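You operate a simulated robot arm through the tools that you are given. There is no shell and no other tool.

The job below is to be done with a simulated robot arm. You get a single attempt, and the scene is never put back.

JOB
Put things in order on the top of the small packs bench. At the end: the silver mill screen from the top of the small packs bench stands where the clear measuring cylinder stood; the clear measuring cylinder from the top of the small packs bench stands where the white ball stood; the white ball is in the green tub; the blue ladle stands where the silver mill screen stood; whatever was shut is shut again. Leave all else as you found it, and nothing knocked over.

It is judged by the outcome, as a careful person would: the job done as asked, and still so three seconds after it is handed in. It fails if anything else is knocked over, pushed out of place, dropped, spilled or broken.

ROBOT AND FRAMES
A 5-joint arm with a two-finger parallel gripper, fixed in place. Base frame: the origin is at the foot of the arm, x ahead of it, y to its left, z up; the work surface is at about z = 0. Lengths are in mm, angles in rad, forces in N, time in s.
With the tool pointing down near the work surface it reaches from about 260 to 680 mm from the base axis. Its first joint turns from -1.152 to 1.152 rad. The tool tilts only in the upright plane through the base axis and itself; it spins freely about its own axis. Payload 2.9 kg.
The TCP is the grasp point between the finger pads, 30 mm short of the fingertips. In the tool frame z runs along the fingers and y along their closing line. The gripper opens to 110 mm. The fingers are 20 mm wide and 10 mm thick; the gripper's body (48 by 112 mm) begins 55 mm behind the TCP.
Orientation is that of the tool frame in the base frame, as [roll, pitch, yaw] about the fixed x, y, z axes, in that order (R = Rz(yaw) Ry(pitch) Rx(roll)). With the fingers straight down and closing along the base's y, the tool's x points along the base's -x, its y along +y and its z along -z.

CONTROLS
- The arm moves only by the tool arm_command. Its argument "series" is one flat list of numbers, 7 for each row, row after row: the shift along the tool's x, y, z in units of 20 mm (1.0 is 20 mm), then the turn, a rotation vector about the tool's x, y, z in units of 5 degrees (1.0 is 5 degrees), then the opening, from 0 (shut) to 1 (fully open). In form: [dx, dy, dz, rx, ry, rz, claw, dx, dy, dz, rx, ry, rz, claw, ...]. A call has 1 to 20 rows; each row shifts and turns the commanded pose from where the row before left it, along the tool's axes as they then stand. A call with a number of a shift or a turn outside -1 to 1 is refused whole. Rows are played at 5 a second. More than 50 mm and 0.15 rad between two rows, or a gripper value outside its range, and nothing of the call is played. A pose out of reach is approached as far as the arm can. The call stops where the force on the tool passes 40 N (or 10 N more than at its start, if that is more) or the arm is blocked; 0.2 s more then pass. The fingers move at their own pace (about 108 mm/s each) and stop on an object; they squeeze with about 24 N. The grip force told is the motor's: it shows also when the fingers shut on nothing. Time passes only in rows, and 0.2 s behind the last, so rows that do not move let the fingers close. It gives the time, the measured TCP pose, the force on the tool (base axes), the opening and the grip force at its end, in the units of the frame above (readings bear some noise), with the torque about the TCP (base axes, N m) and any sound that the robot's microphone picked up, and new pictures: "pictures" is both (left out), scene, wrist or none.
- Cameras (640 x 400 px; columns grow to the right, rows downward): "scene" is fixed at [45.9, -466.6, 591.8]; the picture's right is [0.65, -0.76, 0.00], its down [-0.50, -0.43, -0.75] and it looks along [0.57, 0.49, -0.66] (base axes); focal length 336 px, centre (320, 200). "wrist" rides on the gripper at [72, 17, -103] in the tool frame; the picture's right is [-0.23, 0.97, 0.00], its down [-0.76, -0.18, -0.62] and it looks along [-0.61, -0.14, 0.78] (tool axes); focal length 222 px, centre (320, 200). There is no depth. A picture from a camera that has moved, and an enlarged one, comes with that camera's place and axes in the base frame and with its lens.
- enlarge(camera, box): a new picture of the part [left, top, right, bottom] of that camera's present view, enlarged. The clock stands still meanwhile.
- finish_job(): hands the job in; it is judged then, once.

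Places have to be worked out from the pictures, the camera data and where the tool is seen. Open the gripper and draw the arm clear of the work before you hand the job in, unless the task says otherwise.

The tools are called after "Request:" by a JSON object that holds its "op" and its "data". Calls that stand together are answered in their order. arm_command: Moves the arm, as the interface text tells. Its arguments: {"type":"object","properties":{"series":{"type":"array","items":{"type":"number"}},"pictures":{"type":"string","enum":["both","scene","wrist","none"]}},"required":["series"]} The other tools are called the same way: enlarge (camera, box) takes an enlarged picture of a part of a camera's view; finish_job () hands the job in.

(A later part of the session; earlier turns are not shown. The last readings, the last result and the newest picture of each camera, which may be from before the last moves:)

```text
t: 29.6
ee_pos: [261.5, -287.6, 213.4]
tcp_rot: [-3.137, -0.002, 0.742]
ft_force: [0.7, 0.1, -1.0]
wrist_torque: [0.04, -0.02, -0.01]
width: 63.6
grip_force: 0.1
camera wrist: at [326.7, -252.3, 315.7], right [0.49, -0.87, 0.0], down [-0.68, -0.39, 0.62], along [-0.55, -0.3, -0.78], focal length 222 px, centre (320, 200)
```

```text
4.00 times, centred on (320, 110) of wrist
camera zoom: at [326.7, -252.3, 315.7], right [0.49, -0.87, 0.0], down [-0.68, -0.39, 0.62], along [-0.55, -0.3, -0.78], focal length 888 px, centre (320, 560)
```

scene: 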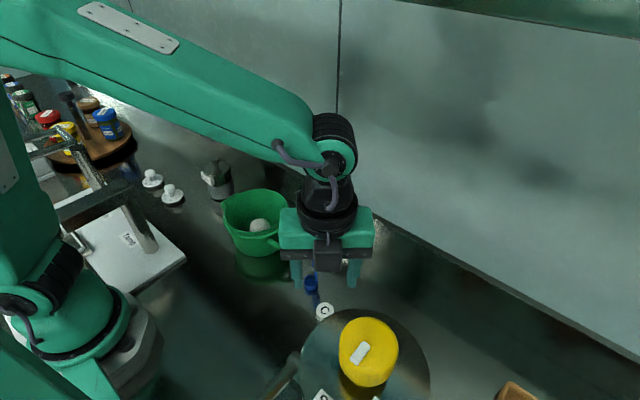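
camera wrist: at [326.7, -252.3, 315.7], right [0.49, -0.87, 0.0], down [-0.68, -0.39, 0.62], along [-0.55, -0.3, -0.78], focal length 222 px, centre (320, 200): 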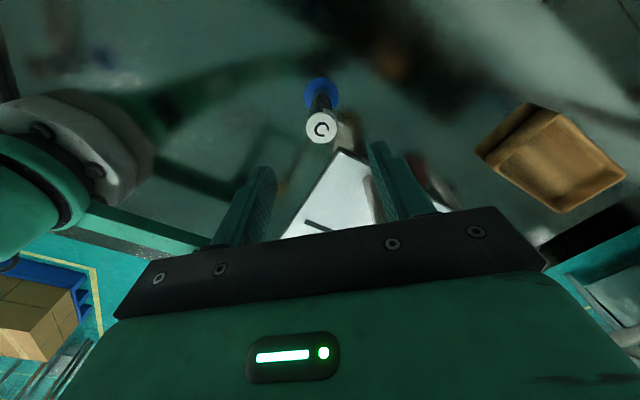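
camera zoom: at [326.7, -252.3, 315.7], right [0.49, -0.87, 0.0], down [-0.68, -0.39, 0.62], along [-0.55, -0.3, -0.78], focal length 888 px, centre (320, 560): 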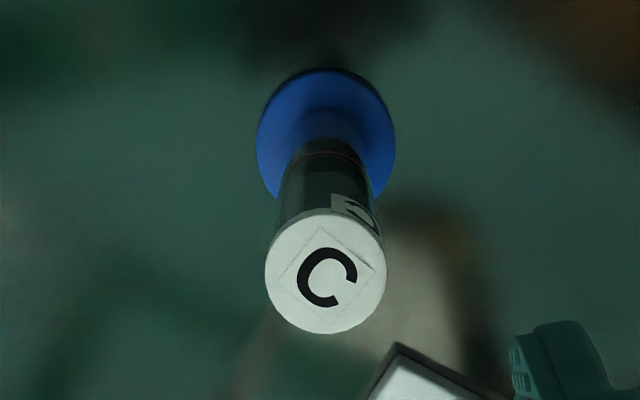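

The cylinder axis is at about (262.5,-289.5), roughly 1.5 mm off my tool axis, so I'll correct that. Then I'll descend to z≈70, which leaves the gripper body just above the cap.

Request:
{"op": "arm_command", "data": {"series": [-0.085, 0.08, 0, 0, 0, 0, 0.58, 0, 0, 1, 0, 0, 0, 0.58, 0, 0, 1, 0, 0, 0, 0.58, 0, 0, 1, 0, 0, 0, 0.58, 0, 0, 1, 0, 0, 0, 0.58, 0, 0, 1, 0, 0, 0, 0.58], "pictures": "wrist"}}

```text
t: 31.0
ee_pos: [261.4, -288.1, 111.2]
tcp_rot: [-3.138, 0.0, 0.74]
ft_force: [0.1, 0.0, 0.6]
wrist_torque: [0.02, 0.02, 0.0]
width: 64.0
grip_force: 0.1
camera wrist: at [326.7, -252.2, 215.3], right [0.49, -0.87, 0.0], down [-0.68, -0.38, 0.62], along [-0.55, -0.3, -0.78], focal length 222 px, centre (320, 200)
```

wrist: 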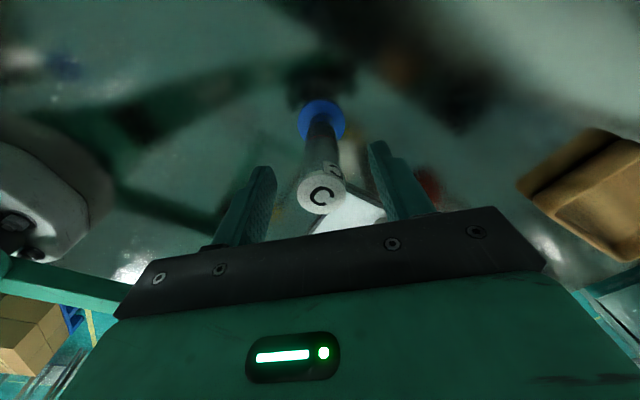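

The cap is centred between the fingers. I'll descend the remaining 41 mm and close on the tube.

Request:
{"op": "arm_command", "data": {"series": [0, 0, 0.7, 0, 0, 0, 0.58, 0, 0, 0.7, 0, 0, 0, 0.58, 0, 0, 0.65, 0, 0, 0, 0.58, 0, 0, 0, 0, 0, 0, 0.4, 0, 0, 0, 0, 0, 0, 0.28, 0, 0, 0, 0, 0, 0, 0.15, 0, 0, 0, 0, 0, 0, 0.15, 0, 0, 0, 0, 0, 0, 0.15], "pictures": "both"}}

```text
t: 32.8
ee_pos: [262.1, -288.0, 71.2]
tcp_rot: [-3.136, 0.001, 0.74]
ft_force: [-0.1, -0.4, 0.3]
wrist_torque: [-0.01, 0.0, 0.01]
width: 27.0
grip_force: 24.1
camera wrist: at [327.3, -252.2, 174.5], right [0.49, -0.87, 0.0], down [-0.68, -0.39, 0.62], along [-0.55, -0.3, -0.78], focal length 222 px, centre (320, 200)
```

scene: 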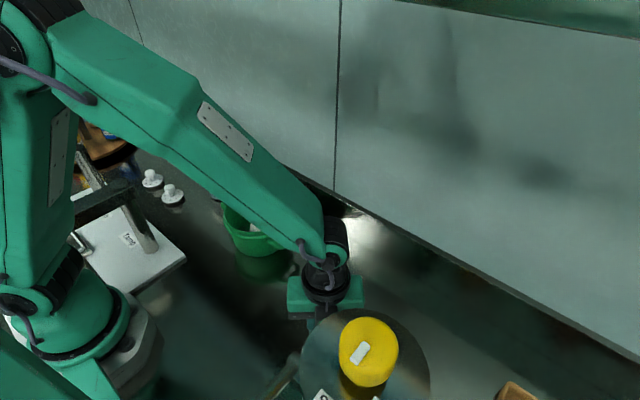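
wrist: 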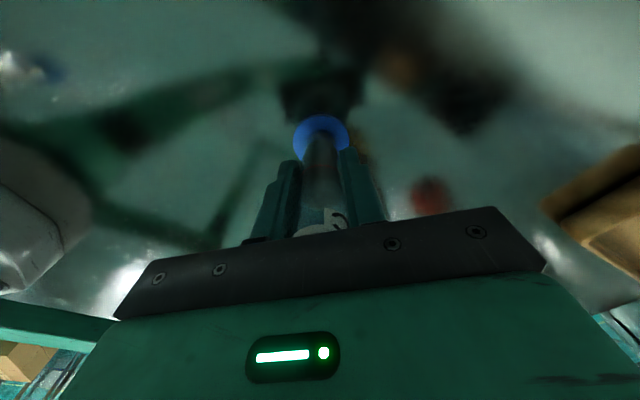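

The tube is gripped at 27.0 mm with the TCP near (262,-288.3). I'll lift 60 mm and carry it along the radial line to the ball's old spot at (361,-410).

Request:
{"op": "arm_command", "data": {"series": [0, 0, -0.5, 0, 0, 0, 0.15, 0, 0, -0.8, 0, 0, 0, 0.15, 0, 0, -0.8, 0, 0, 0, 0.15, 0, 0, -0.8, 0, 0, 0, 0.15, 0, 0, 0, 0, 0, 0, 0.15], "pictures": "both"}}

```text
t: 34.0
ee_pos: [261.2, -288.0, 130.3]
tcp_rot: [-3.136, 0.001, 0.739]
ft_force: [-0.4, 0.1, -1.7]
wrist_torque: [0.0, 0.04, -0.01]
width: 27.2
grip_force: 24.2
camera wrist: at [326.6, -252.3, 233.1], right [0.49, -0.87, 0.0], down [-0.68, -0.39, 0.62], along [-0.55, -0.3, -0.78], focal length 222 px, centre (320, 200)
```

scene: 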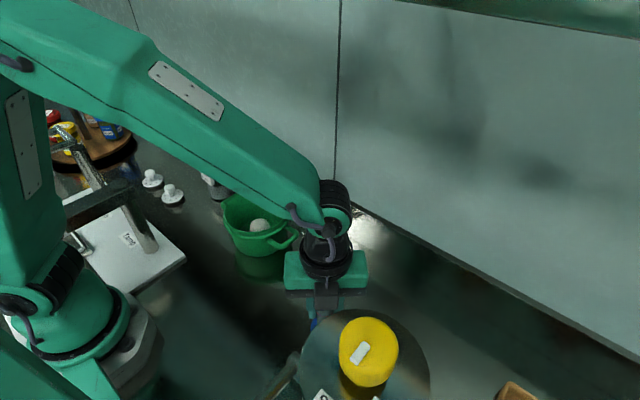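
wrist: 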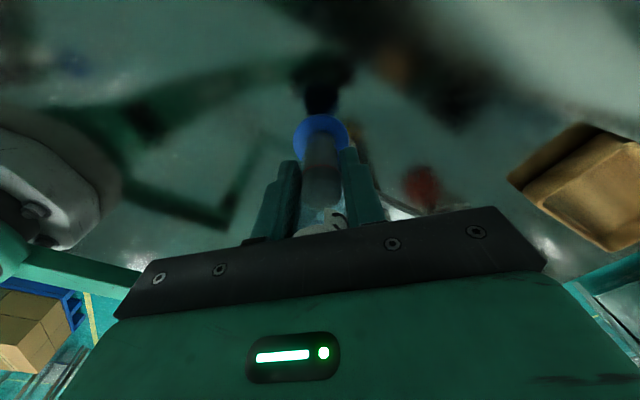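

The cylinder is lifted and hangs upright. I'll translate it to above the ball's old spot.

Request:
{"op": "arm_command", "data": {"series": [-0.054, 0.98, 0, 0, 0, 0, 0.15, -0.054, 0.98, 0, 0, 0, 0, 0.15, -0.054, 0.98, 0, 0, 0, 0, 0.15, -0.054, 0.98, 0, 0, 0, 0, 0.15, -0.054, 0.98, 0, 0, 0, 0, 0.15, -0.054, 0.98, 0, 0, 0, 0, 0.15, -0.054, 0.98, 0, 0, 0, 0, 0.15, -0.054, 0.98, 0, 0, 0, 0, 0.15, 0, 0, 0, 0, 0, 0, 0.15], "pictures": "both"}}

```text
t: 36.0
ee_pos: [360.7, -410.8, 128.1]
tcp_rot: [-3.134, -0.001, 0.739]
ft_force: [0.1, 0.5, -1.1]
wrist_torque: [0.01, -0.02, 0.0]
width: 26.9
grip_force: 24.0
camera wrist: at [425.9, -374.6, 231.7], right [0.49, -0.87, -0.01], down [-0.68, -0.39, 0.62], along [-0.55, -0.3, -0.78], focal length 222 px, centre (320, 200)
```

scene: 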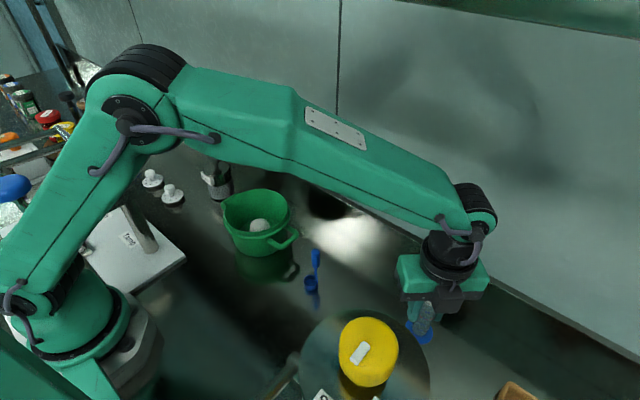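
wrist: 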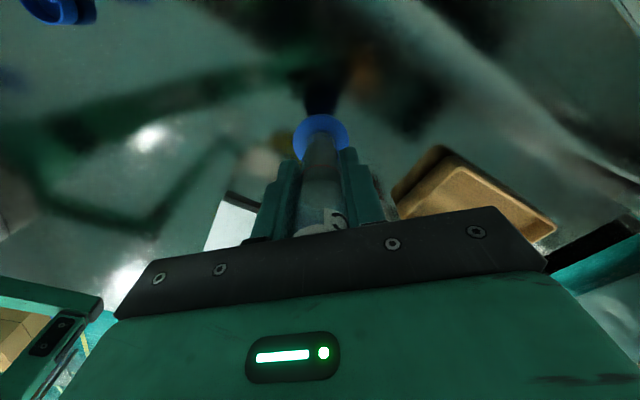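

It is at (360.7,-410.8), right above the ball's spot. I'll lower to about 2 mm above the table and read the force.

Request:
{"op": "arm_command", "data": {"series": [0, 0, 0.9, 0, 0, 0, 0.15, 0, 0, 0.9, 0, 0, 0, 0.15, 0, 0, 0.6, 0, 0, 0, 0.15, 0, 0, 0.3, 0, 0, 0, 0.15, 0, 0, 0, 0, 0, 0, 0.15], "pictures": "wrist"}}

Request:
{"op": "arm_command", "data": {"series": [0, 0, 0.05, 0, 0, 0, 0.15, 0, 0, 0, 0, 0, 0, 0.15], "pictures": "none"}}

```text
t: 37.2
ee_pos: [362.0, -409.3, 73.3]
tcp_rot: [-3.135, 0.001, 0.739]
ft_force: [0.4, 0.0, -1.5]
wrist_torque: [-0.01, 0.03, -0.02]
width: 26.8
grip_force: 24.2
camera wrist: at [426.6, -373.5, 176.6], right [0.49, -0.87, -0.01], down [-0.68, -0.39, 0.62], along [-0.55, -0.3, -0.78], focal length 222 px, centre (320, 200)
```

wrist: 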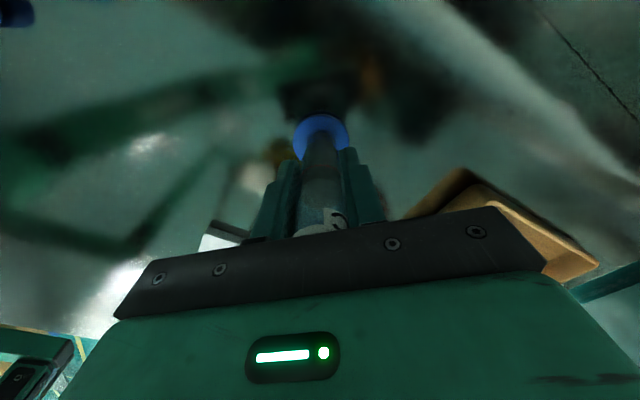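

```text
t: 37.8
ee_pos: [361.2, -410.6, 72.8]
tcp_rot: [-3.135, 0.001, 0.741]
ft_force: [0.4, 0.0, -1.1]
wrist_torque: [0.01, 0.01, 0.01]
width: 27.2
grip_force: 24.0
```

The force still shows only the cylinder's weight (about -1.2 N), so there's no contact yet. I'll lower in 1 mm steps.

Request:
{"op": "arm_command", "data": {"series": [0, 0, 0.05, 0, 0, 0, 0.15, 0, 0, 0, 0, 0, 0, 0.15], "pictures": "none"}}

Request:
{"op": "arm_command", "data": {"series": [0, 0, 0.05, 0, 0, 0, 0.15, 0, 0, 0, 0, 0, 0, 0.15], "pictures": "wrist"}}

```text
t: 38.4
ee_pos: [360.8, -409.9, 72.0]
tcp_rot: [-3.138, -0.001, 0.741]
ft_force: [0.3, 0.2, -0.8]
wrist_torque: [0.02, -0.01, 0.0]
width: 27.0
grip_force: 24.0
```

```text
t: 39.0
ee_pos: [360.7, -410.3, 71.1]
tcp_rot: [-3.137, 0.001, 0.739]
ft_force: [-0.7, 1.0, 1.4]
wrist_torque: [0.01, 0.01, -0.04]
width: 27.1
grip_force: 23.7
camera wrist: at [426.9, -373.8, 174.5], right [0.49, -0.87, 0.0], down [-0.68, -0.38, 0.62], along [-0.55, -0.3, -0.78], focal length 222 px, centre (320, 200)
```

wrist: 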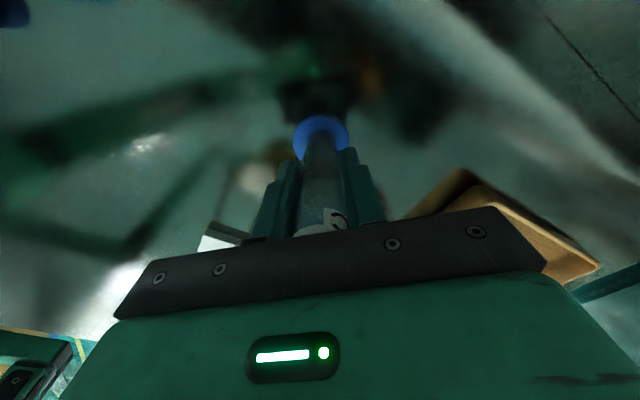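

The TCP height equals the pick-up height and the force flipped to about +1.4 N, so the foot is on the table. I'll open slowly, then rise straight up.

Request:
{"op": "arm_command", "data": {"series": [0, 0, 0, 0, 0, 0, 0.27, 0, 0, 0, 0, 0, 0, 0.35, 0, 0, 0, 0, 0, 0, 0.45, 0, 0, 0, 0, 0, 0, 0.58, 0, 0, 0, 0, 0, 0, 0.58], "pictures": "wrist"}}

```text
t: 40.2
ee_pos: [360.3, -409.1, 71.8]
tcp_rot: [-3.136, 0.0, 0.74]
ft_force: [0.6, -0.1, 1.0]
wrist_torque: [0.02, 0.01, -0.01]
width: 63.8
grip_force: 0.1
camera wrist: at [426.9, -373.7, 174.3], right [0.49, -0.87, 0.0], down [-0.68, -0.39, 0.62], along [-0.55, -0.3, -0.78], focal length 222 px, centre (320, 200)
```

wrist: 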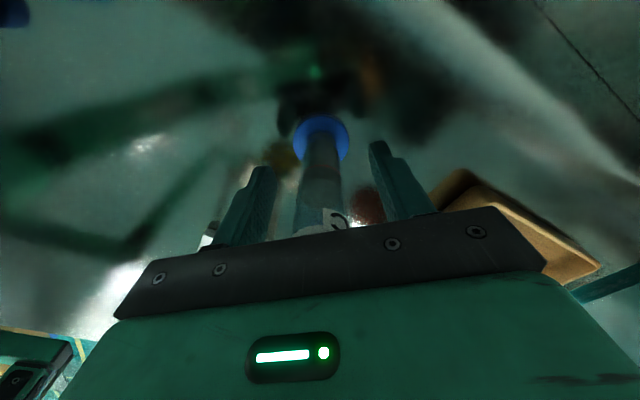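

The cylinder stands free between the open fingers. I'll rise straight up to about z=215 and check it.

Request:
{"op": "arm_command", "data": {"series": [0, 0, -0.4, 0, 0, 0, 0.58, 0, 0, -0.8, 0, 0, 0, 0.58, 0, 0, -1, 0, 0, 0, 0.58, 0, 0, -1, 0, 0, 0, 0.58, 0, 0, -1, 0, 0, 0, 0.58, 0, 0, -1, 0, 0, 0, 0.58, 0, 0, -1, 0, 0, 0, 0.58, 0, 0, -1, 0, 0, 0, 0.58], "pictures": "both"}}

```text
t: 42.0
ee_pos: [360.2, -410.5, 215.8]
tcp_rot: [-3.136, 0.0, 0.74]
ft_force: [0.1, -1.0, -0.6]
wrist_torque: [-0.01, 0.04, -0.01]
width: 63.6
grip_force: 0.0
camera wrist: at [425.7, -374.6, 319.0], right [0.49, -0.87, 0.0], down [-0.68, -0.39, 0.62], along [-0.55, -0.3, -0.78], focal length 222 px, centre (320, 200)
```

scene: 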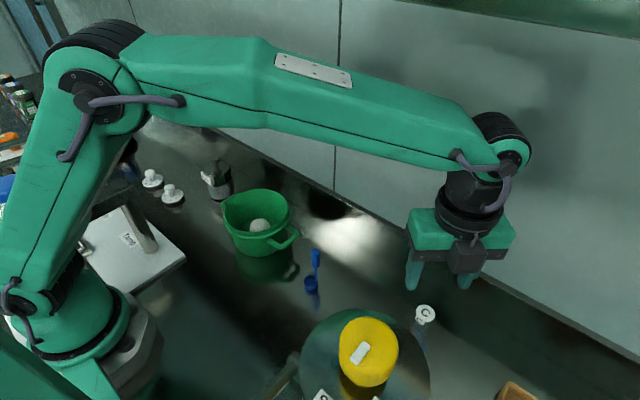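
wrist: 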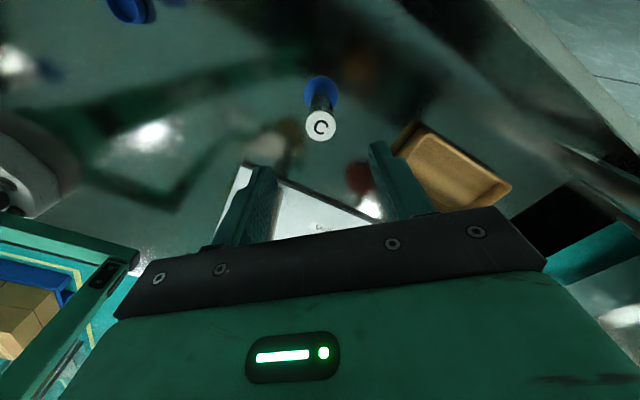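

The cylinder stands where the ball was. Now for the mill screen: I'll travel at z≈216 along y toward it near (396,175), passing above the ladle and tub with an empty gripper.

Request:
{"op": "arm_command", "data": {"series": [0.957, -0.9266, 0, 0, 0, 0, 0.58, 0.957, -0.9266, 0, 0, 0, 0, 0.58, 0.957, -0.9266, 0, 0, 0, 0, 0.58, 0.957, -0.9266, 0, 0, 0, 0, 0.58, 0.957, -0.9266, 0, 0, 0, 0, 0.58, 0.957, -0.9266, 0, 0, 0, 0, 0.58, 0.957, -0.9266, 0, 0, 0, 0, 0.58, 0.957, -0.9266, 0, 0, 0, 0, 0.58, 0.957, -0.9266, 0, 0, 0, 0, 0.58, 0.957, -0.9266, 0, 0, 0, 0, 0.58, 0.957, -0.9266, 0, 0, 0, 0, 0.58, 0.957, -0.9266, 0, 0, 0, 0, 0.58, 0.957, -0.9266, 0, 0, 0, 0, 0.58, 0.957, -0.9266, 0, 0, 0, 0, 0.58, 0.957, -0.9266, 0, 0, 0, 0, 0.58, 0.957, -0.9266, 0, 0, 0, 0, 0.58, 0, 0, 0, 0, 0, 0, 0.58], "pictures": "both"}}

```text
t: 45.6
ee_pos: [386.5, 13.5, 220.3]
tcp_rot: [3.137, -0.006, 0.74]
ft_force: [0.3, -0.3, -0.2]
wrist_torque: [0.0, -0.02, -0.01]
width: 63.8
grip_force: 0.1
camera wrist: at [451.4, 49.7, 323.8], right [0.49, -0.87, 0.0], down [-0.69, -0.38, 0.62], along [-0.54, -0.3, -0.79], focal length 222 px, centre (320, 200)
```

scene: 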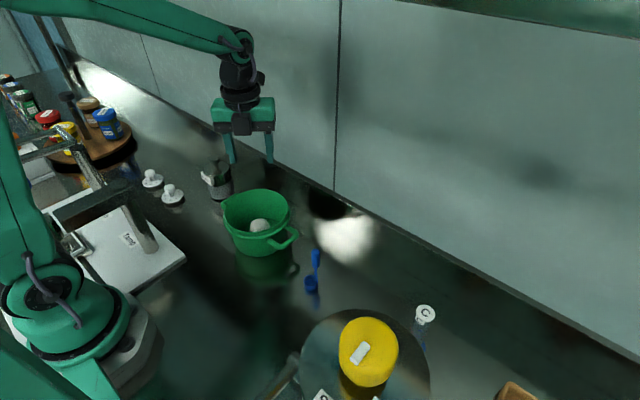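
wrist: 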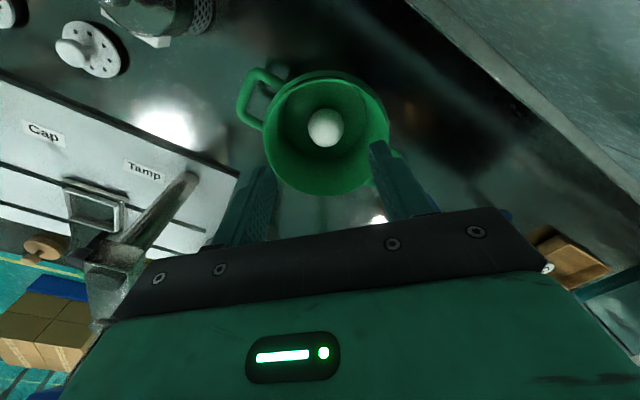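

The view is good: the tub with the ball is below, the Tamp machine is at the left, and the mill screen is at the top edge. I'll continue to above the screen, spin to yaw≈0.2 and look.

Request:
{"op": "arm_command", "data": {"series": [0.949, -0.9225, 0, 0, 0, 0, 0.58, 0.949, -0.9225, 0, 0, 0, 0, 0.58, 0.949, -0.9225, 0, 0, 0, 0, 0.58, 0.949, -0.9225, 0, 0, 0, 0, 0.58, 0.949, -0.9225, 0, 0, 0, 0, 0.58, 0.949, -0.9225, 0, 0, 0, 0, 0.58, 0, 0, 0, 0, 0, 0.885, 0.8, 0, 0, 0, 0, 0, 0.885, 0.8, 0, 0, 0, 0, 0, 0.885, 1, 0, 0, 0, 0, 0, 0.885, 1, 0, 0, 0, 0, 0, 0.885, 1, 0, 0, 0, 0, 0, 0.885, 1, 0, 0, 0, 0, 0, 0.885, 1], "pictures": "both"}}

```text
t: 48.4
ee_pos: [429.3, 35.8, 222.5]
tcp_rot: [3.139, -0.006, 0.211]
ft_force: [-0.6, -0.3, -0.3]
wrist_torque: [-0.03, 0.0, 0.0]
width: 110.1
grip_force: 0.1
out of reach, approached as far as the arm can: row 9, 10, 11, 12, 13
camera wrist: at [502.7, 33.2, 326.1], right [-0.02, -1.0, 0.0], down [-0.79, 0.01, 0.62], along [-0.62, 0.01, -0.79], focal length 222 px, centre (320, 200)
```

scene: 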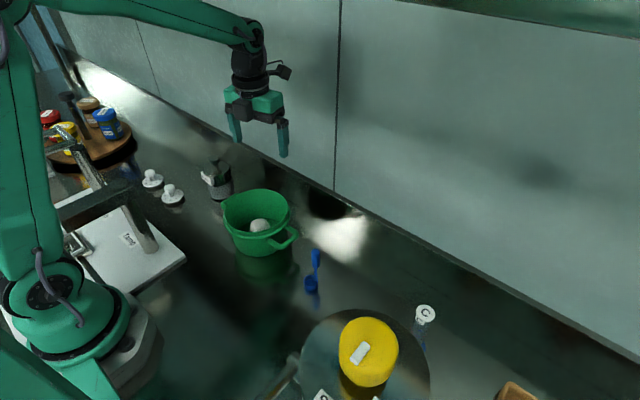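
wrist: 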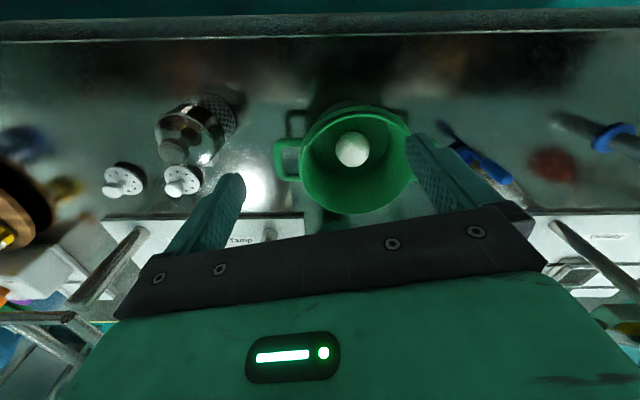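

The spin hit a limit: tool yaw can't go below about the arm's azimuth plus 0.13, so the arm ended at (429,36) instead. I'll turn the spin back the other way in small steps and see how the pose responds.

Request:
{"op": "arm_command", "data": {"series": [0, 0, 0, 0, 0, -0.885, 1], "pictures": "none"}}

```text
t: 48.8
ee_pos: [429.4, 34.7, 222.5]
tcp_rot: [3.14, -0.008, 0.279]
ft_force: [0.2, 0.5, 0.0]
wrist_torque: [0.01, 0.0, 0.03]
width: 110.2
grip_force: 0.0
```

The pose is now consistent with the reading. I'll spin the other way toward yaw≈3.3, so the gripper closes nearly along y with the camera on the base side. This takes two calls, made at height.

Request:
{"op": "arm_command", "data": {"series": [0, 0, 0, 0, 0, -1, 1, 0, 0, 0, 0, 0, -1, 1, 0, 0, 0, 0, 0, -1, 1, 0, 0, 0, 0, 0, -1, 1, 0, 0, 0, 0, 0, -1, 1, 0, 0, 0, 0, 0, -1, 1, 0, 0, 0, 0, 0, -1, 1, 0, 0, 0, 0, 0, -1, 1, 0, 0, 0, 0, 0, -1, 1, 0, 0, 0, 0, 0, -1, 1, 0, 0, 0, 0, 0, -1, 1, 0, 0, 0, 0, 0, -1, 1, 0, 0, 0, 0, 0, -1, 1, 0, 0, 0, 0, 0, -1, 1, 0, 0, 0, 0, 0, -1, 1, 0, 0, 0, 0, 0, -1, 1, 0, 0, 0, 0, 0, -1, 1, 0, 0, 0, 0, 0, -1, 1, 0, 0, 0, 0, 0, -1, 1, 0, 0, 0, 0, 0, -1, 1], "pictures": "none"}}

Request:
{"op": "arm_command", "data": {"series": [0, 0, 0, 0, 0, -0.973, 1, 0, 0, 0, 0, 0, -0.973, 1, 0, 0, 0, 0, 0, -0.973, 1, 0, 0, 0, 0, 0, -0.973, 1, 0, 0, 0, 0, 0, -0.973, 1, 0, 0, 0, 0, 0, -0.973, 1, 0, 0, 0, 0, 0, -0.973, 1, 0, 0, 0, 0, 0, -0.973, 1, 0, 0, 0, 0, 0, -0.973, 1, 0, 0, 0, 0, 0, -0.973, 1, 0, 0, 0, 0, 0, -0.973, 1, 0, 0, 0, 0, 0, -0.973, 1, 0, 0, 0, 0, 0, -0.973, 1, 0, 0, 0, 0, 0, -0.973, 1, 0, 0, 0, 0, 0, -0.973, 1], "pictures": "both"}}

```text
t: 53.0
ee_pos: [428.6, 34.0, 222.4]
tcp_rot: [3.135, 0.001, 2.023]
ft_force: [-0.4, 0.1, -0.1]
wrist_torque: [-0.01, 0.01, -0.03]
width: 110.2
grip_force: 0.1
```

```text
t: 56.2
ee_pos: [428.0, 34.6, 221.8]
tcp_rot: [-3.141, 0.007, -2.984]
ft_force: [0.2, 0.9, 0.9]
wrist_torque: [0.02, 0.0, -0.02]
width: 109.9
grip_force: 0.1
camera wrist: at [353.9, 39.9, 325.3], right [0.07, 1.0, 0.0], down [0.78, -0.06, 0.63], along [0.63, -0.04, -0.78], focal length 222 px, centre (320, 200)
```

scene: 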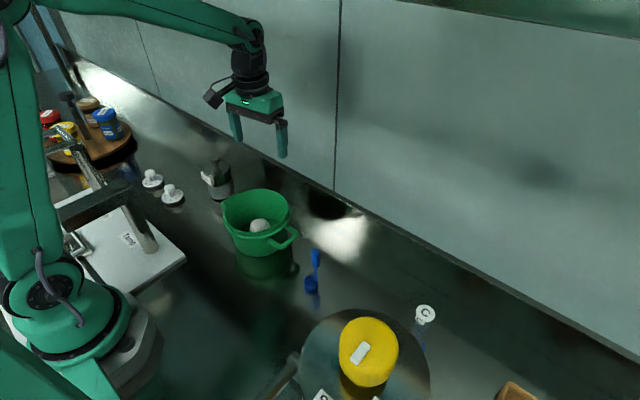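
wrist: 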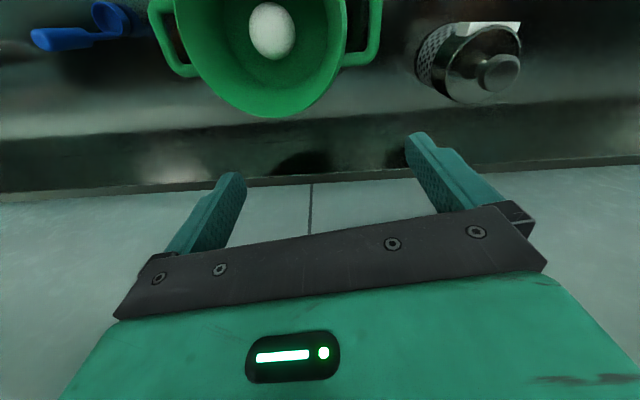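

The spin is right at yaw 3.30. I'll enlarge the mill screen in this view to locate it and its label.

Request:
{"op": "enlarge", "data": {"camera": "wrist", "box": [390, 0, 550, 120]}}

```text
3.33 times, centred on (470, 60) of wrist
camera zoom: at [353.9, 39.9, 325.3], right [0.07, 1.0, 0.0], down [0.78, -0.06, 0.63], along [0.63, -0.04, -0.78], focal length 740 px, centre (-180, 667)
```

zoom: 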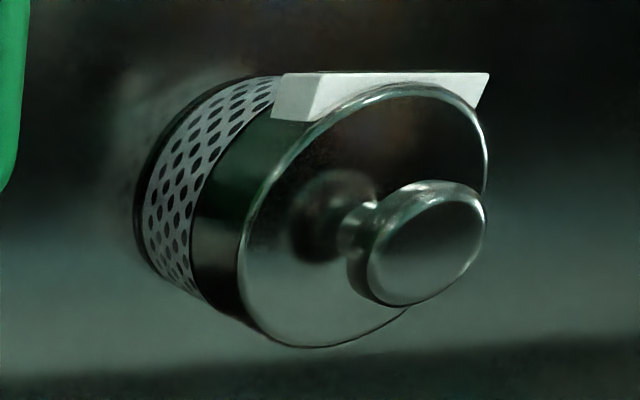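

From this view I get the screen's axis near (395,186), with its body top at z≈90–97 and its knob top at z≈117–127. The label faces -x, so fingers on the ±y sides are clear of it. I'll move above it to verify.

Request:
{"op": "arm_command", "data": {"series": [0.0525, 0.966, 0, 0, 0, 0, 1, 0.0525, 0.966, 0, 0, 0, 0, 1, 0.0525, 0.966, 0, 0, 0, 0, 1, 0.0525, 0.966, 0, 0, 0, 0, 1, 0.0525, 0.966, 0, 0, 0, 0, 1, 0.0525, 0.966, 0, 0, 0, 0, 1, 0.0525, 0.966, 0, 0, 0, 0, 1, 0.0525, 0.966, 0, 0, 0, 0, 1, 0, 0, 0, 0, 0, 0, 1], "pictures": "both"}}

```text
t: 58.2
ee_pos: [397.6, 187.0, 223.7]
tcp_rot: [3.138, 0.01, -2.987]
ft_force: [-0.4, -0.2, 0.2]
wrist_torque: [0.05, 0.0, 0.01]
width: 110.1
grip_force: 0.1
camera wrist: at [321.9, 191.0, 326.9], right [0.07, 1.0, 0.0], down [0.77, -0.06, 0.63], along [0.63, -0.04, -0.78], focal length 222 px, centre (320, 200)
```

scene: 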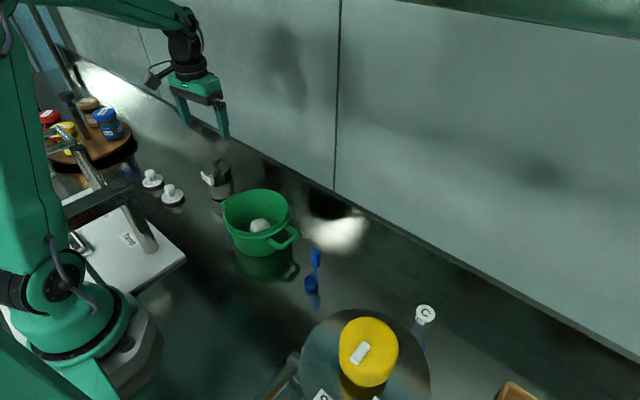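
wrist: 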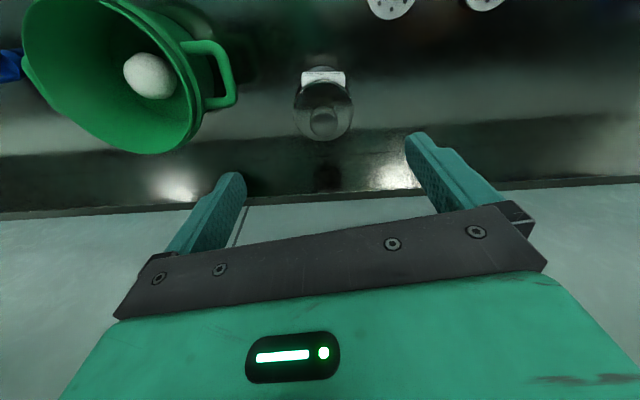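

Request:
{"op": "enlarge", "data": {"camera": "wrist", "box": [260, 50, 390, 150]}}

Request:
{"op": "enlarge", "data": {"camera": "scene", "box": [130, 60, 270, 230]}}

```text
4.00 times, centred on (325, 100) of wrist
camera zoom: at [321.9, 191.0, 326.9], right [0.07, 1.0, 0.0], down [0.77, -0.06, 0.63], along [0.63, -0.04, -0.78], focal length 888 px, centre (300, 600)
```

zoom: 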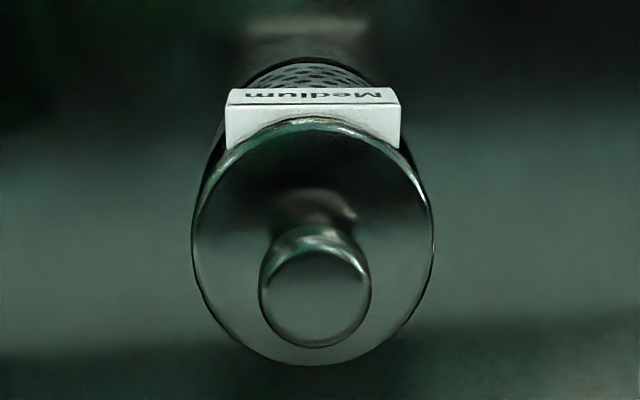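

```text
2.35 times, centred on (200, 145) of scene
camera zoom: at [45.9, -466.6, 591.8], right [0.65, -0.76, 0.0], down [-0.5, -0.43, -0.75], along [0.57, 0.49, -0.66], focal length 790 px, centre (602, 329)
```

zoom: 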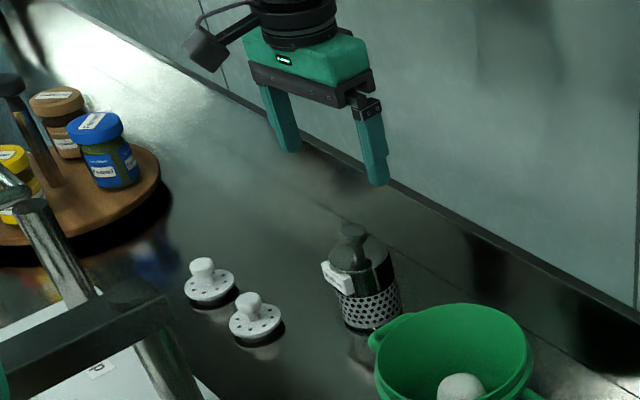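

The label faces -x, so the fingers will close on the ±y sides. The screen is about 3 mm further along the closing axis. I'll shift by that, descend partway and check again.

Request:
{"op": "arm_command", "data": {"series": [0.04, 0.165, 0, 0, 0, 0, 1, 0, 0, 1, 0, 0, 0, 1, 0, 0, 1, 0, 0, 0, 1, 0, 0, 1, 0, 0, 0, 1, 0, 0, 0.5, 0, 0, 0, 1, 0, 0, 0, 0, 0, 0, 1], "pictures": "wrist"}}

Request:
{"op": "enlarge", "data": {"camera": "wrist", "box": [220, 50, 420, 200]}}

```text
t: 59.6
ee_pos: [394.6, 191.0, 153.1]
tcp_rot: [3.14, 0.01, -2.983]
ft_force: [0.5, 0.0, -0.7]
wrist_torque: [-0.01, 0.02, -0.03]
width: 110.0
grip_force: 0.2
camera wrist: at [319.9, 194.6, 256.3], right [0.07, 1.0, 0.01], down [0.77, -0.06, 0.63], along [0.63, -0.04, -0.78], focal length 222 px, centre (320, 200)
```

wrist: 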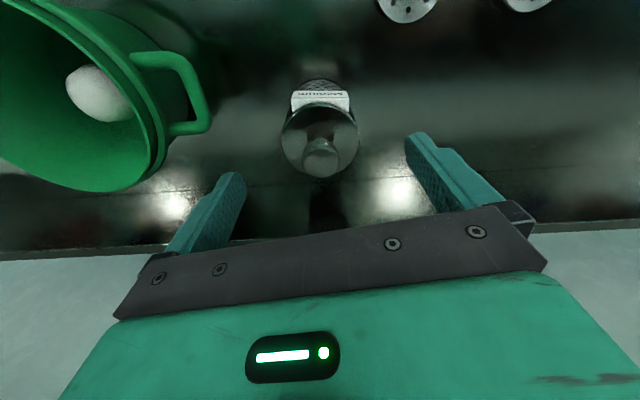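

```text
2.67 times, centred on (320, 125) of wrist
camera zoom: at [319.9, 194.6, 256.3], right [0.07, 1.0, 0.01], down [0.77, -0.06, 0.63], along [0.63, -0.04, -0.78], focal length 592 px, centre (320, 400)
```

zoom: 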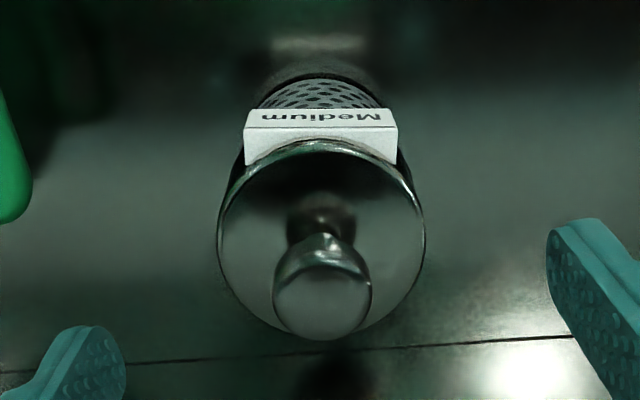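

It's centred along the closing axis to within about 0.5 mm. The body top is at z≈90–95 and the knob top at z≈120–125, so I'll descend to TCP z≈79 and close on the solid upper ring.

Request:
{"op": "arm_command", "data": {"series": [0, 0, 1, 0, 0, 0, 1, 0, 0, 1, 0, 0, 0, 1, 0, 0, 1, 0, 0, 0, 1, 0, 0, 0.7, 0, 0, 0, 1, 0, 0, 0, 0, 0, 0, 0.8, 0, 0, 0, 0, 0, 0, 0.65], "pictures": "both"}}

```text
t: 61.0
ee_pos: [395.6, 190.1, 81.3]
tcp_rot: [3.137, 0.011, -2.984]
ft_force: [0.2, 0.2, 0.4]
wrist_torque: [0.0, 0.0, -0.01]
width: 71.4
grip_force: 0.1
camera wrist: at [319.5, 195.7, 182.8], right [0.07, 1.0, 0.01], down [0.77, -0.06, 0.63], along [0.63, -0.04, -0.78], focal length 222 px, centre (320, 200)
```

scene: 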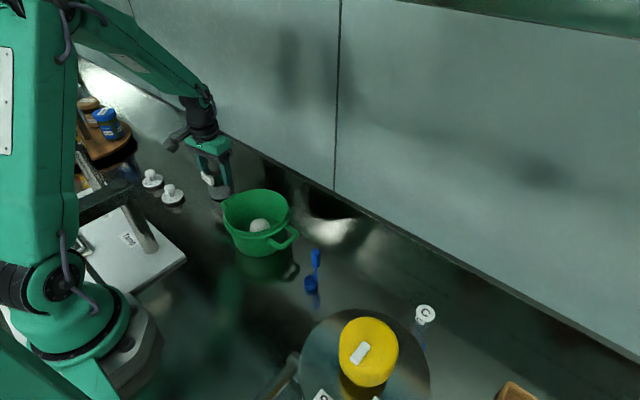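
wrist: 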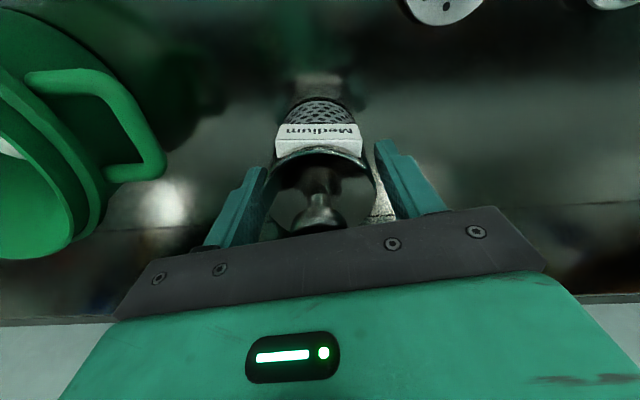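

The fingers straddle the ring cleanly, clear of the label. I'll close the grip.

Request:
{"op": "arm_command", "data": {"series": [0, 0, 0, 0, 0, 0, 0.58, 0, 0, 0, 0, 0, 0, 0.5, 0, 0, 0, 0, 0, 0, 0.42, 0, 0, 0, 0, 0, 0, 0.42, 0, 0, 0, 0, 0, 0, 0.42], "pictures": "wrist"}}

```text
t: 62.2
ee_pos: [395.3, 191.2, 80.7]
tcp_rot: [3.138, 0.011, -2.984]
ft_force: [0.4, -1.2, 0.1]
wrist_torque: [-0.15, -0.01, 0.0]
width: 65.2
grip_force: 24.1
camera wrist: at [319.5, 195.7, 182.9], right [0.07, 1.0, 0.01], down [0.77, -0.06, 0.63], along [0.63, -0.04, -0.78], focal length 222 px, centre (320, 200)
```

wrist: 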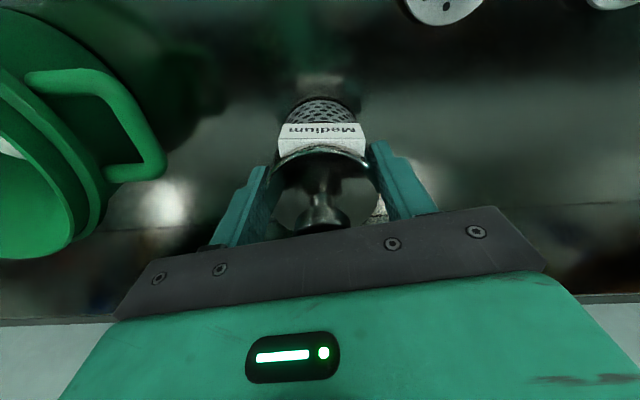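

The grip is firm at 65.2 mm and 24 N, with the screen's spot at about (395.5,190.5). I'll lift slowly and check that it holds and hangs level.

Request:
{"op": "arm_command", "data": {"series": [0, 0, -0.3, 0, 0, 0, 0.42, 0, 0, -0.6, 0, 0, 0, 0.42, 0, 0, -0.8, 0, 0, 0, 0.42, 0, 0, -0.8, 0, 0, 0, 0.42, 0, 0, 0, 0, 0, 0, 0.42], "pictures": "both"}}

```text
t: 63.4
ee_pos: [394.4, 189.9, 130.2]
tcp_rot: [3.138, 0.008, -2.986]
ft_force: [0.2, -0.2, -3.8]
wrist_torque: [0.01, 0.04, 0.01]
width: 65.3
grip_force: 24.4
camera wrist: at [319.8, 194.7, 233.0], right [0.07, 1.0, 0.01], down [0.77, -0.06, 0.63], along [0.63, -0.04, -0.78], focal length 222 px, centre (320, 200)
```

scene: 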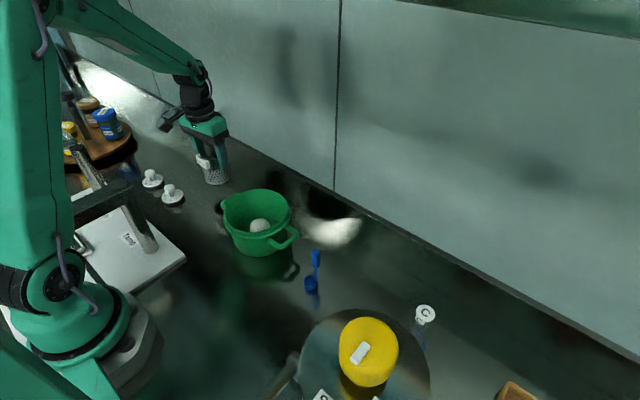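
wrist: 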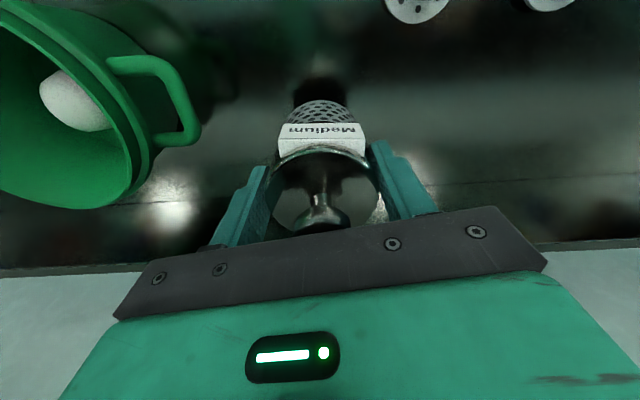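

The screen is lifted, adding about 3.8 N. I'll zoom in the scene to check it hangs straight and nothing was left behind.

Request:
{"op": "enlarge", "data": {"camera": "scene", "box": [150, 90, 290, 230]}}

```text
2.86 times, centred on (220, 160) of scene
camera zoom: at [45.9, -466.6, 591.8], right [0.65, -0.76, 0.0], down [-0.5, -0.43, -0.75], along [0.57, 0.49, -0.66], focal length 959 px, centre (606, 314)
```

zoom: 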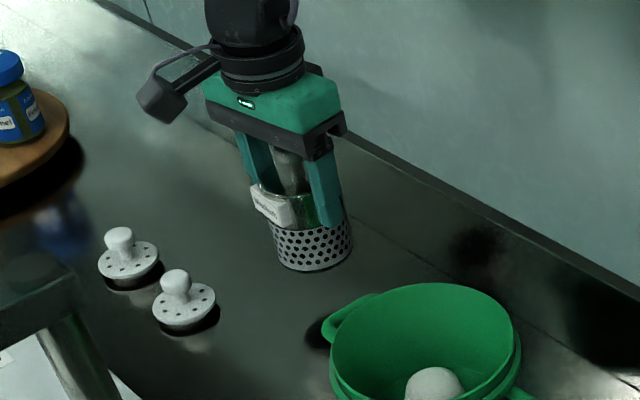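

It hangs straight and nothing was left behind. I'll raise to z≈212 and begin the spin clockwise for the placement orientation.

Request:
{"op": "arm_command", "data": {"series": [0, 0, -1, 0, 0, 0, 0.42, 0, 0, -1, 0, 0, 0, 0.42, 0, 0, -1, 0, 0, 0, 0.42, 0, 0, -1, 0, 0, 0, 0.42, 0, 0, 0, 0, 0, 1, 0.42, 0, 0, 0, 0, 0, 1, 0.42, 0, 0, 0, 0, 0, 1, 0.42, 0, 0, 0, 0, 0, 1, 0.42, 0, 0, 0, 0, 0, 1, 0.42, 0, 0, 0, 0, 0, 1, 0.42, 0, 0, 0, 0, 0, 1, 0.42, 0, 0, 0, 0, 0, 1, 0.42, 0, 0, 0, 0, 0, 1, 0.42, 0, 0, 0, 0, 0, 1, 0.42, 0, 0, 0, 0, 0, 1, 0.42, 0, 0, 0, 0, 0, 1, 0.42, 0, 0, 0, 0, 0, 1, 0.42, 0, 0, 0, 0, 0, 1, 0.42, 0, 0, 0, 0, 0, 1, 0.42], "pictures": "both"}}

```text
t: 67.4
ee_pos: [394.2, 188.9, 210.0]
tcp_rot: [3.131, 0.001, 1.989]
ft_force: [0.1, 0.8, -4.3]
wrist_torque: [-0.02, -0.05, -0.01]
width: 65.2
grip_force: 23.9
camera wrist: at [380.1, 261.8, 313.2], right [0.98, 0.19, 0.01], down [0.14, -0.77, 0.62], along [0.12, -0.61, -0.78], focal length 222 px, centre (320, 200)
```

scene: 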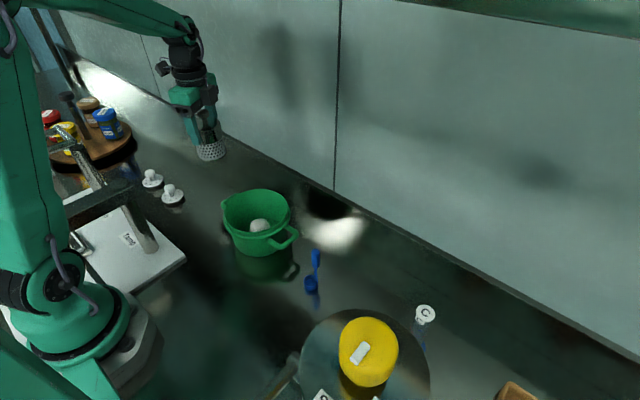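
wrist: 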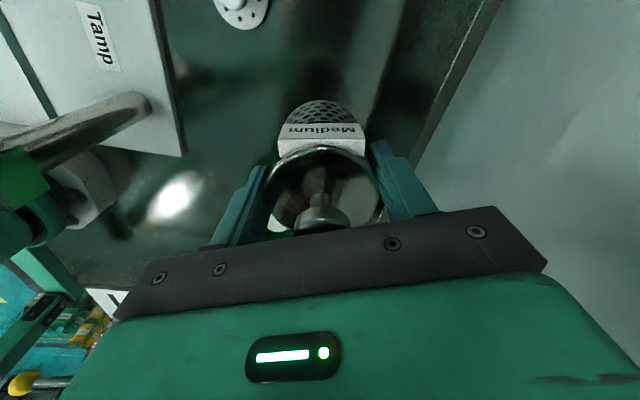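

The label side now points toward -y/+x as expected and the grip is steady. I'll carry it at this height (bottom at z≈129) over the tub toward (375,-180).

Request:
{"op": "arm_command", "data": {"series": [-0.969, -0.491, 0, 0, 0, 0, 0.42, -0.969, -0.491, 0, 0, 0, 0, 0.42, -0.969, -0.491, 0, 0, 0, 0, 0.42, -0.969, -0.491, 0, 0, 0, 0, 0.42, -0.969, -0.491, 0, 0, 0, 0, 0.42, -0.969, -0.491, 0, 0, 0, 0, 0.42, -0.969, -0.491, 0, 0, 0, 0, 0.42, -0.969, -0.491, 0, 0, 0, 0, 0.42, -0.969, -0.491, 0, 0, 0, 0, 0.42, -0.969, -0.491, 0, 0, 0, 0, 0.42, -0.969, -0.491, 0, 0, 0, 0, 0.42, -0.969, -0.491, 0, 0, 0, 0, 0.42, -0.969, -0.491, 0, 0, 0, 0, 0.42, -0.969, -0.491, 0, 0, 0, 0, 0.42, -0.969, -0.491, 0, 0, 0, 0, 0.42, -0.969, -0.491, 0, 0, 0, 0, 0.42, -0.969, -0.491, 0, 0, 0, 0, 0.42, 0, 0, 0, 0, 0, 0, 0.42], "pictures": "both"}}

```text
t: 71.2
ee_pos: [375.6, -180.8, 203.9]
tcp_rot: [3.141, 0.0, 1.99]
ft_force: [-0.8, -0.6, -2.6]
wrist_torque: [0.01, -0.01, -0.01]
width: 65.2
grip_force: 24.3
camera wrist: at [362.5, -107.9, 308.4], right [0.98, 0.19, 0.0], down [0.15, -0.77, 0.62], along [0.12, -0.61, -0.78], focal length 222 px, centre (320, 200)
```

scene: 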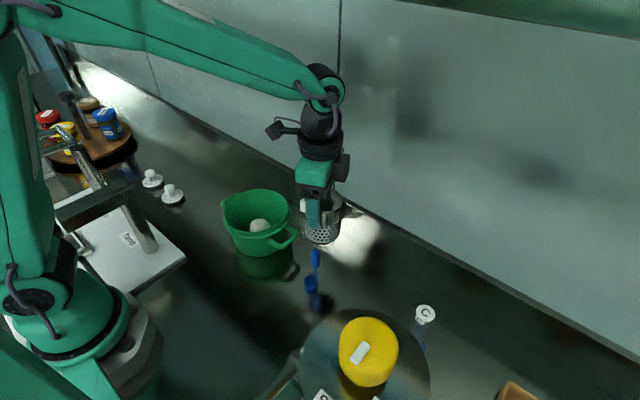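
wrist: 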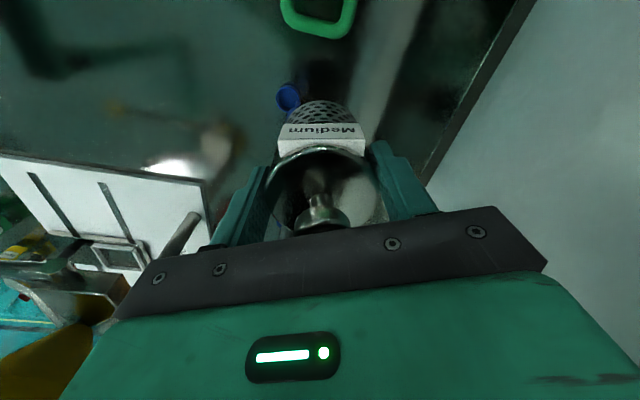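

The screen is steady at (375.6,-180.8,204) with its bottom about 20 mm above the ladle handle. I'll complete the spin to yaw≈0.74 here.

Request:
{"op": "arm_command", "data": {"series": [0, 0, -0.3, 0, 0, 0.955, 0.42, 0, 0, 0, 0, 0, 0.955, 0.42, 0, 0, 0, 0, 0, 0.955, 0.42, 0, 0, 0, 0, 0, 0.955, 0.42, 0, 0, 0, 0, 0, 0.955, 0.42, 0, 0, 0, 0, 0, 0.955, 0.42, 0, 0, 0, 0, 0, 0.955, 0.42, 0, 0, 0, 0, 0, 0.955, 0.42, 0, 0, 0, 0, 0, 0.955, 0.42, 0, 0, 0, 0, 0, 0.955, 0.42, 0, 0, 0, 0, 0, 0.955, 0.42, 0, 0, 0, 0, 0, 0.955, 0.42, 0, 0, 0, 0, 0, 0.955, 0.42, 0, 0, 0, 0, 0, 0.955, 0.42, 0, 0, 0, 0, 0, 0.955, 0.42], "pictures": "both"}}

```text
t: 74.4
ee_pos: [376.6, -179.6, 211.2]
tcp_rot: [3.142, 0.0, 0.738]
ft_force: [0.4, 0.0, -3.3]
wrist_torque: [0.03, -0.05, 0.01]
width: 65.2
grip_force: 23.9
camera wrist: at [441.5, -144.0, 314.7], right [0.49, -0.87, 0.0], down [-0.68, -0.38, 0.62], along [-0.54, -0.3, -0.78], focal length 222 px, centre (320, 200)
```

scene: 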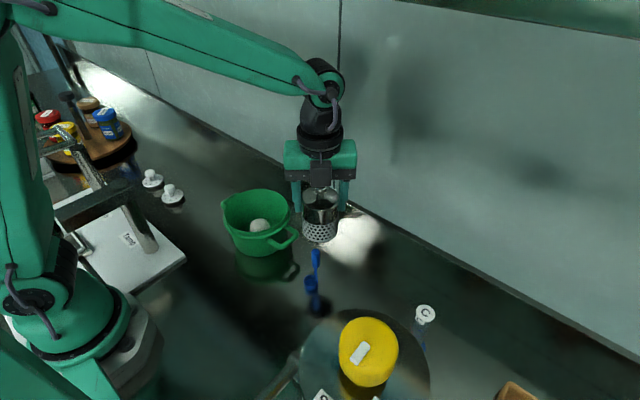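
wrist: 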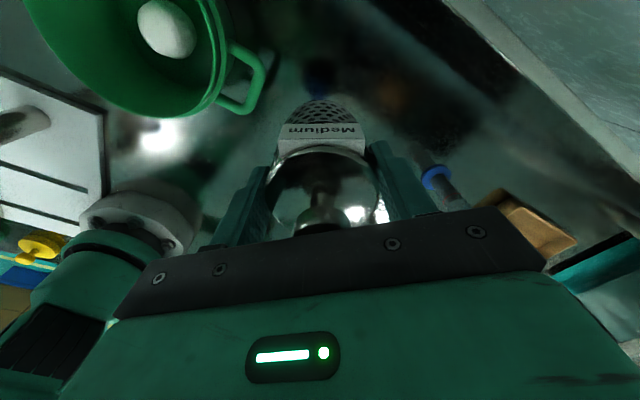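

The label travels with the tool and will face away from the machine. I'll carry the screen to above the cylinder's old spot at (262,-289), still at z≈211.

Request:
{"op": "arm_command", "data": {"series": [-0.994, 0.0225, 0, 0, 0, 0, 0.42, -0.994, 0.0225, 0, 0, 0, 0, 0.42, -0.994, 0.0225, 0, 0, 0, 0, 0.42, -0.994, 0.0225, 0, 0, 0, 0, 0.42, -0.994, 0.0225, 0, 0, 0, 0, 0.42, -0.994, 0.0225, 0, 0, 0, 0, 0.42, -0.994, 0.0225, 0, 0, 0, 0, 0.42, -0.994, 0.0225, 0, 0, 0, 0, 0.42, 0, 0, 0, 0, 0, 0, 0.42], "pictures": "both"}}

```text
t: 76.4
ee_pos: [260.0, -290.4, 210.2]
tcp_rot: [-3.136, -0.001, 0.74]
ft_force: [0.1, 0.3, -3.9]
wrist_torque: [0.01, 0.0, -0.02]
width: 65.5
grip_force: 24.0
camera wrist: at [326.2, -253.6, 313.3], right [0.49, -0.87, 0.0], down [-0.68, -0.39, 0.62], along [-0.55, -0.3, -0.78], focal length 222 px, centre (320, 200)
```

scene: 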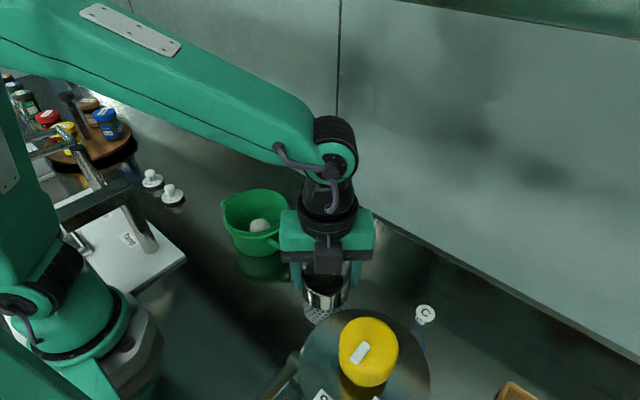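
wrist: 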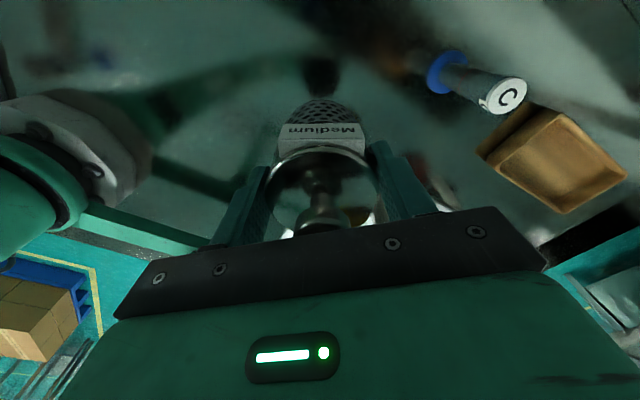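

The camera pose shows the screen's centre matches the cylinder's old spot within about 1 mm. I'll descend to about 4 mm above the table.

Request:
{"op": "arm_command", "data": {"series": [0, 0, 1, 0, 0, 0, 0.42, 0, 0, 1, 0, 0, 0, 0.42, 0, 0, 1, 0, 0, 0, 0.42, 0, 0, 1, 0, 0, 0, 0.42, 0, 0, 1, 0, 0, 0, 0.42, 0, 0, 0.7, 0, 0, 0, 0.42, 0, 0, 0.5, 0, 0, 0, 0.42, 0, 0, 0, 0, 0, 0, 0.42], "pictures": "both"}}

```text
t: 78.2
ee_pos: [262.0, -287.6, 85.1]
tcp_rot: [-3.138, -0.001, 0.74]
ft_force: [0.7, -0.3, -3.6]
wrist_torque: [0.03, -0.02, 0.0]
width: 65.3
grip_force: 24.1
camera wrist: at [327.2, -251.6, 188.6], right [0.49, -0.87, 0.0], down [-0.68, -0.38, 0.62], along [-0.55, -0.3, -0.78], focal length 222 px, centre (320, 200)
```

scene: 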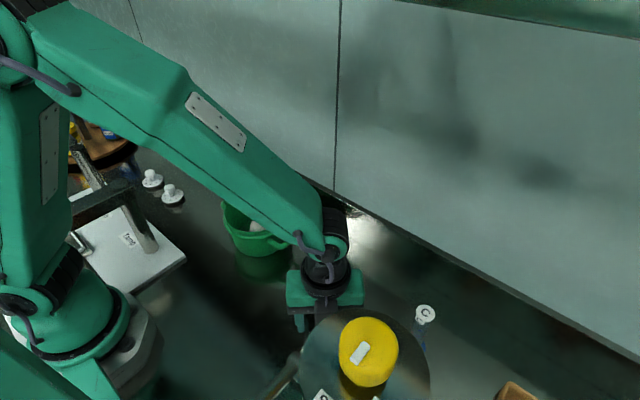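
wrist: 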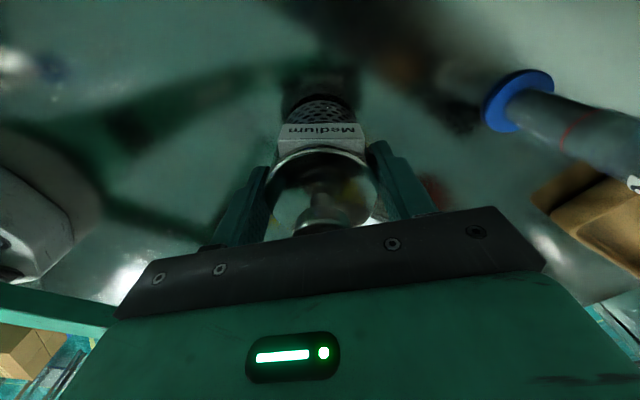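

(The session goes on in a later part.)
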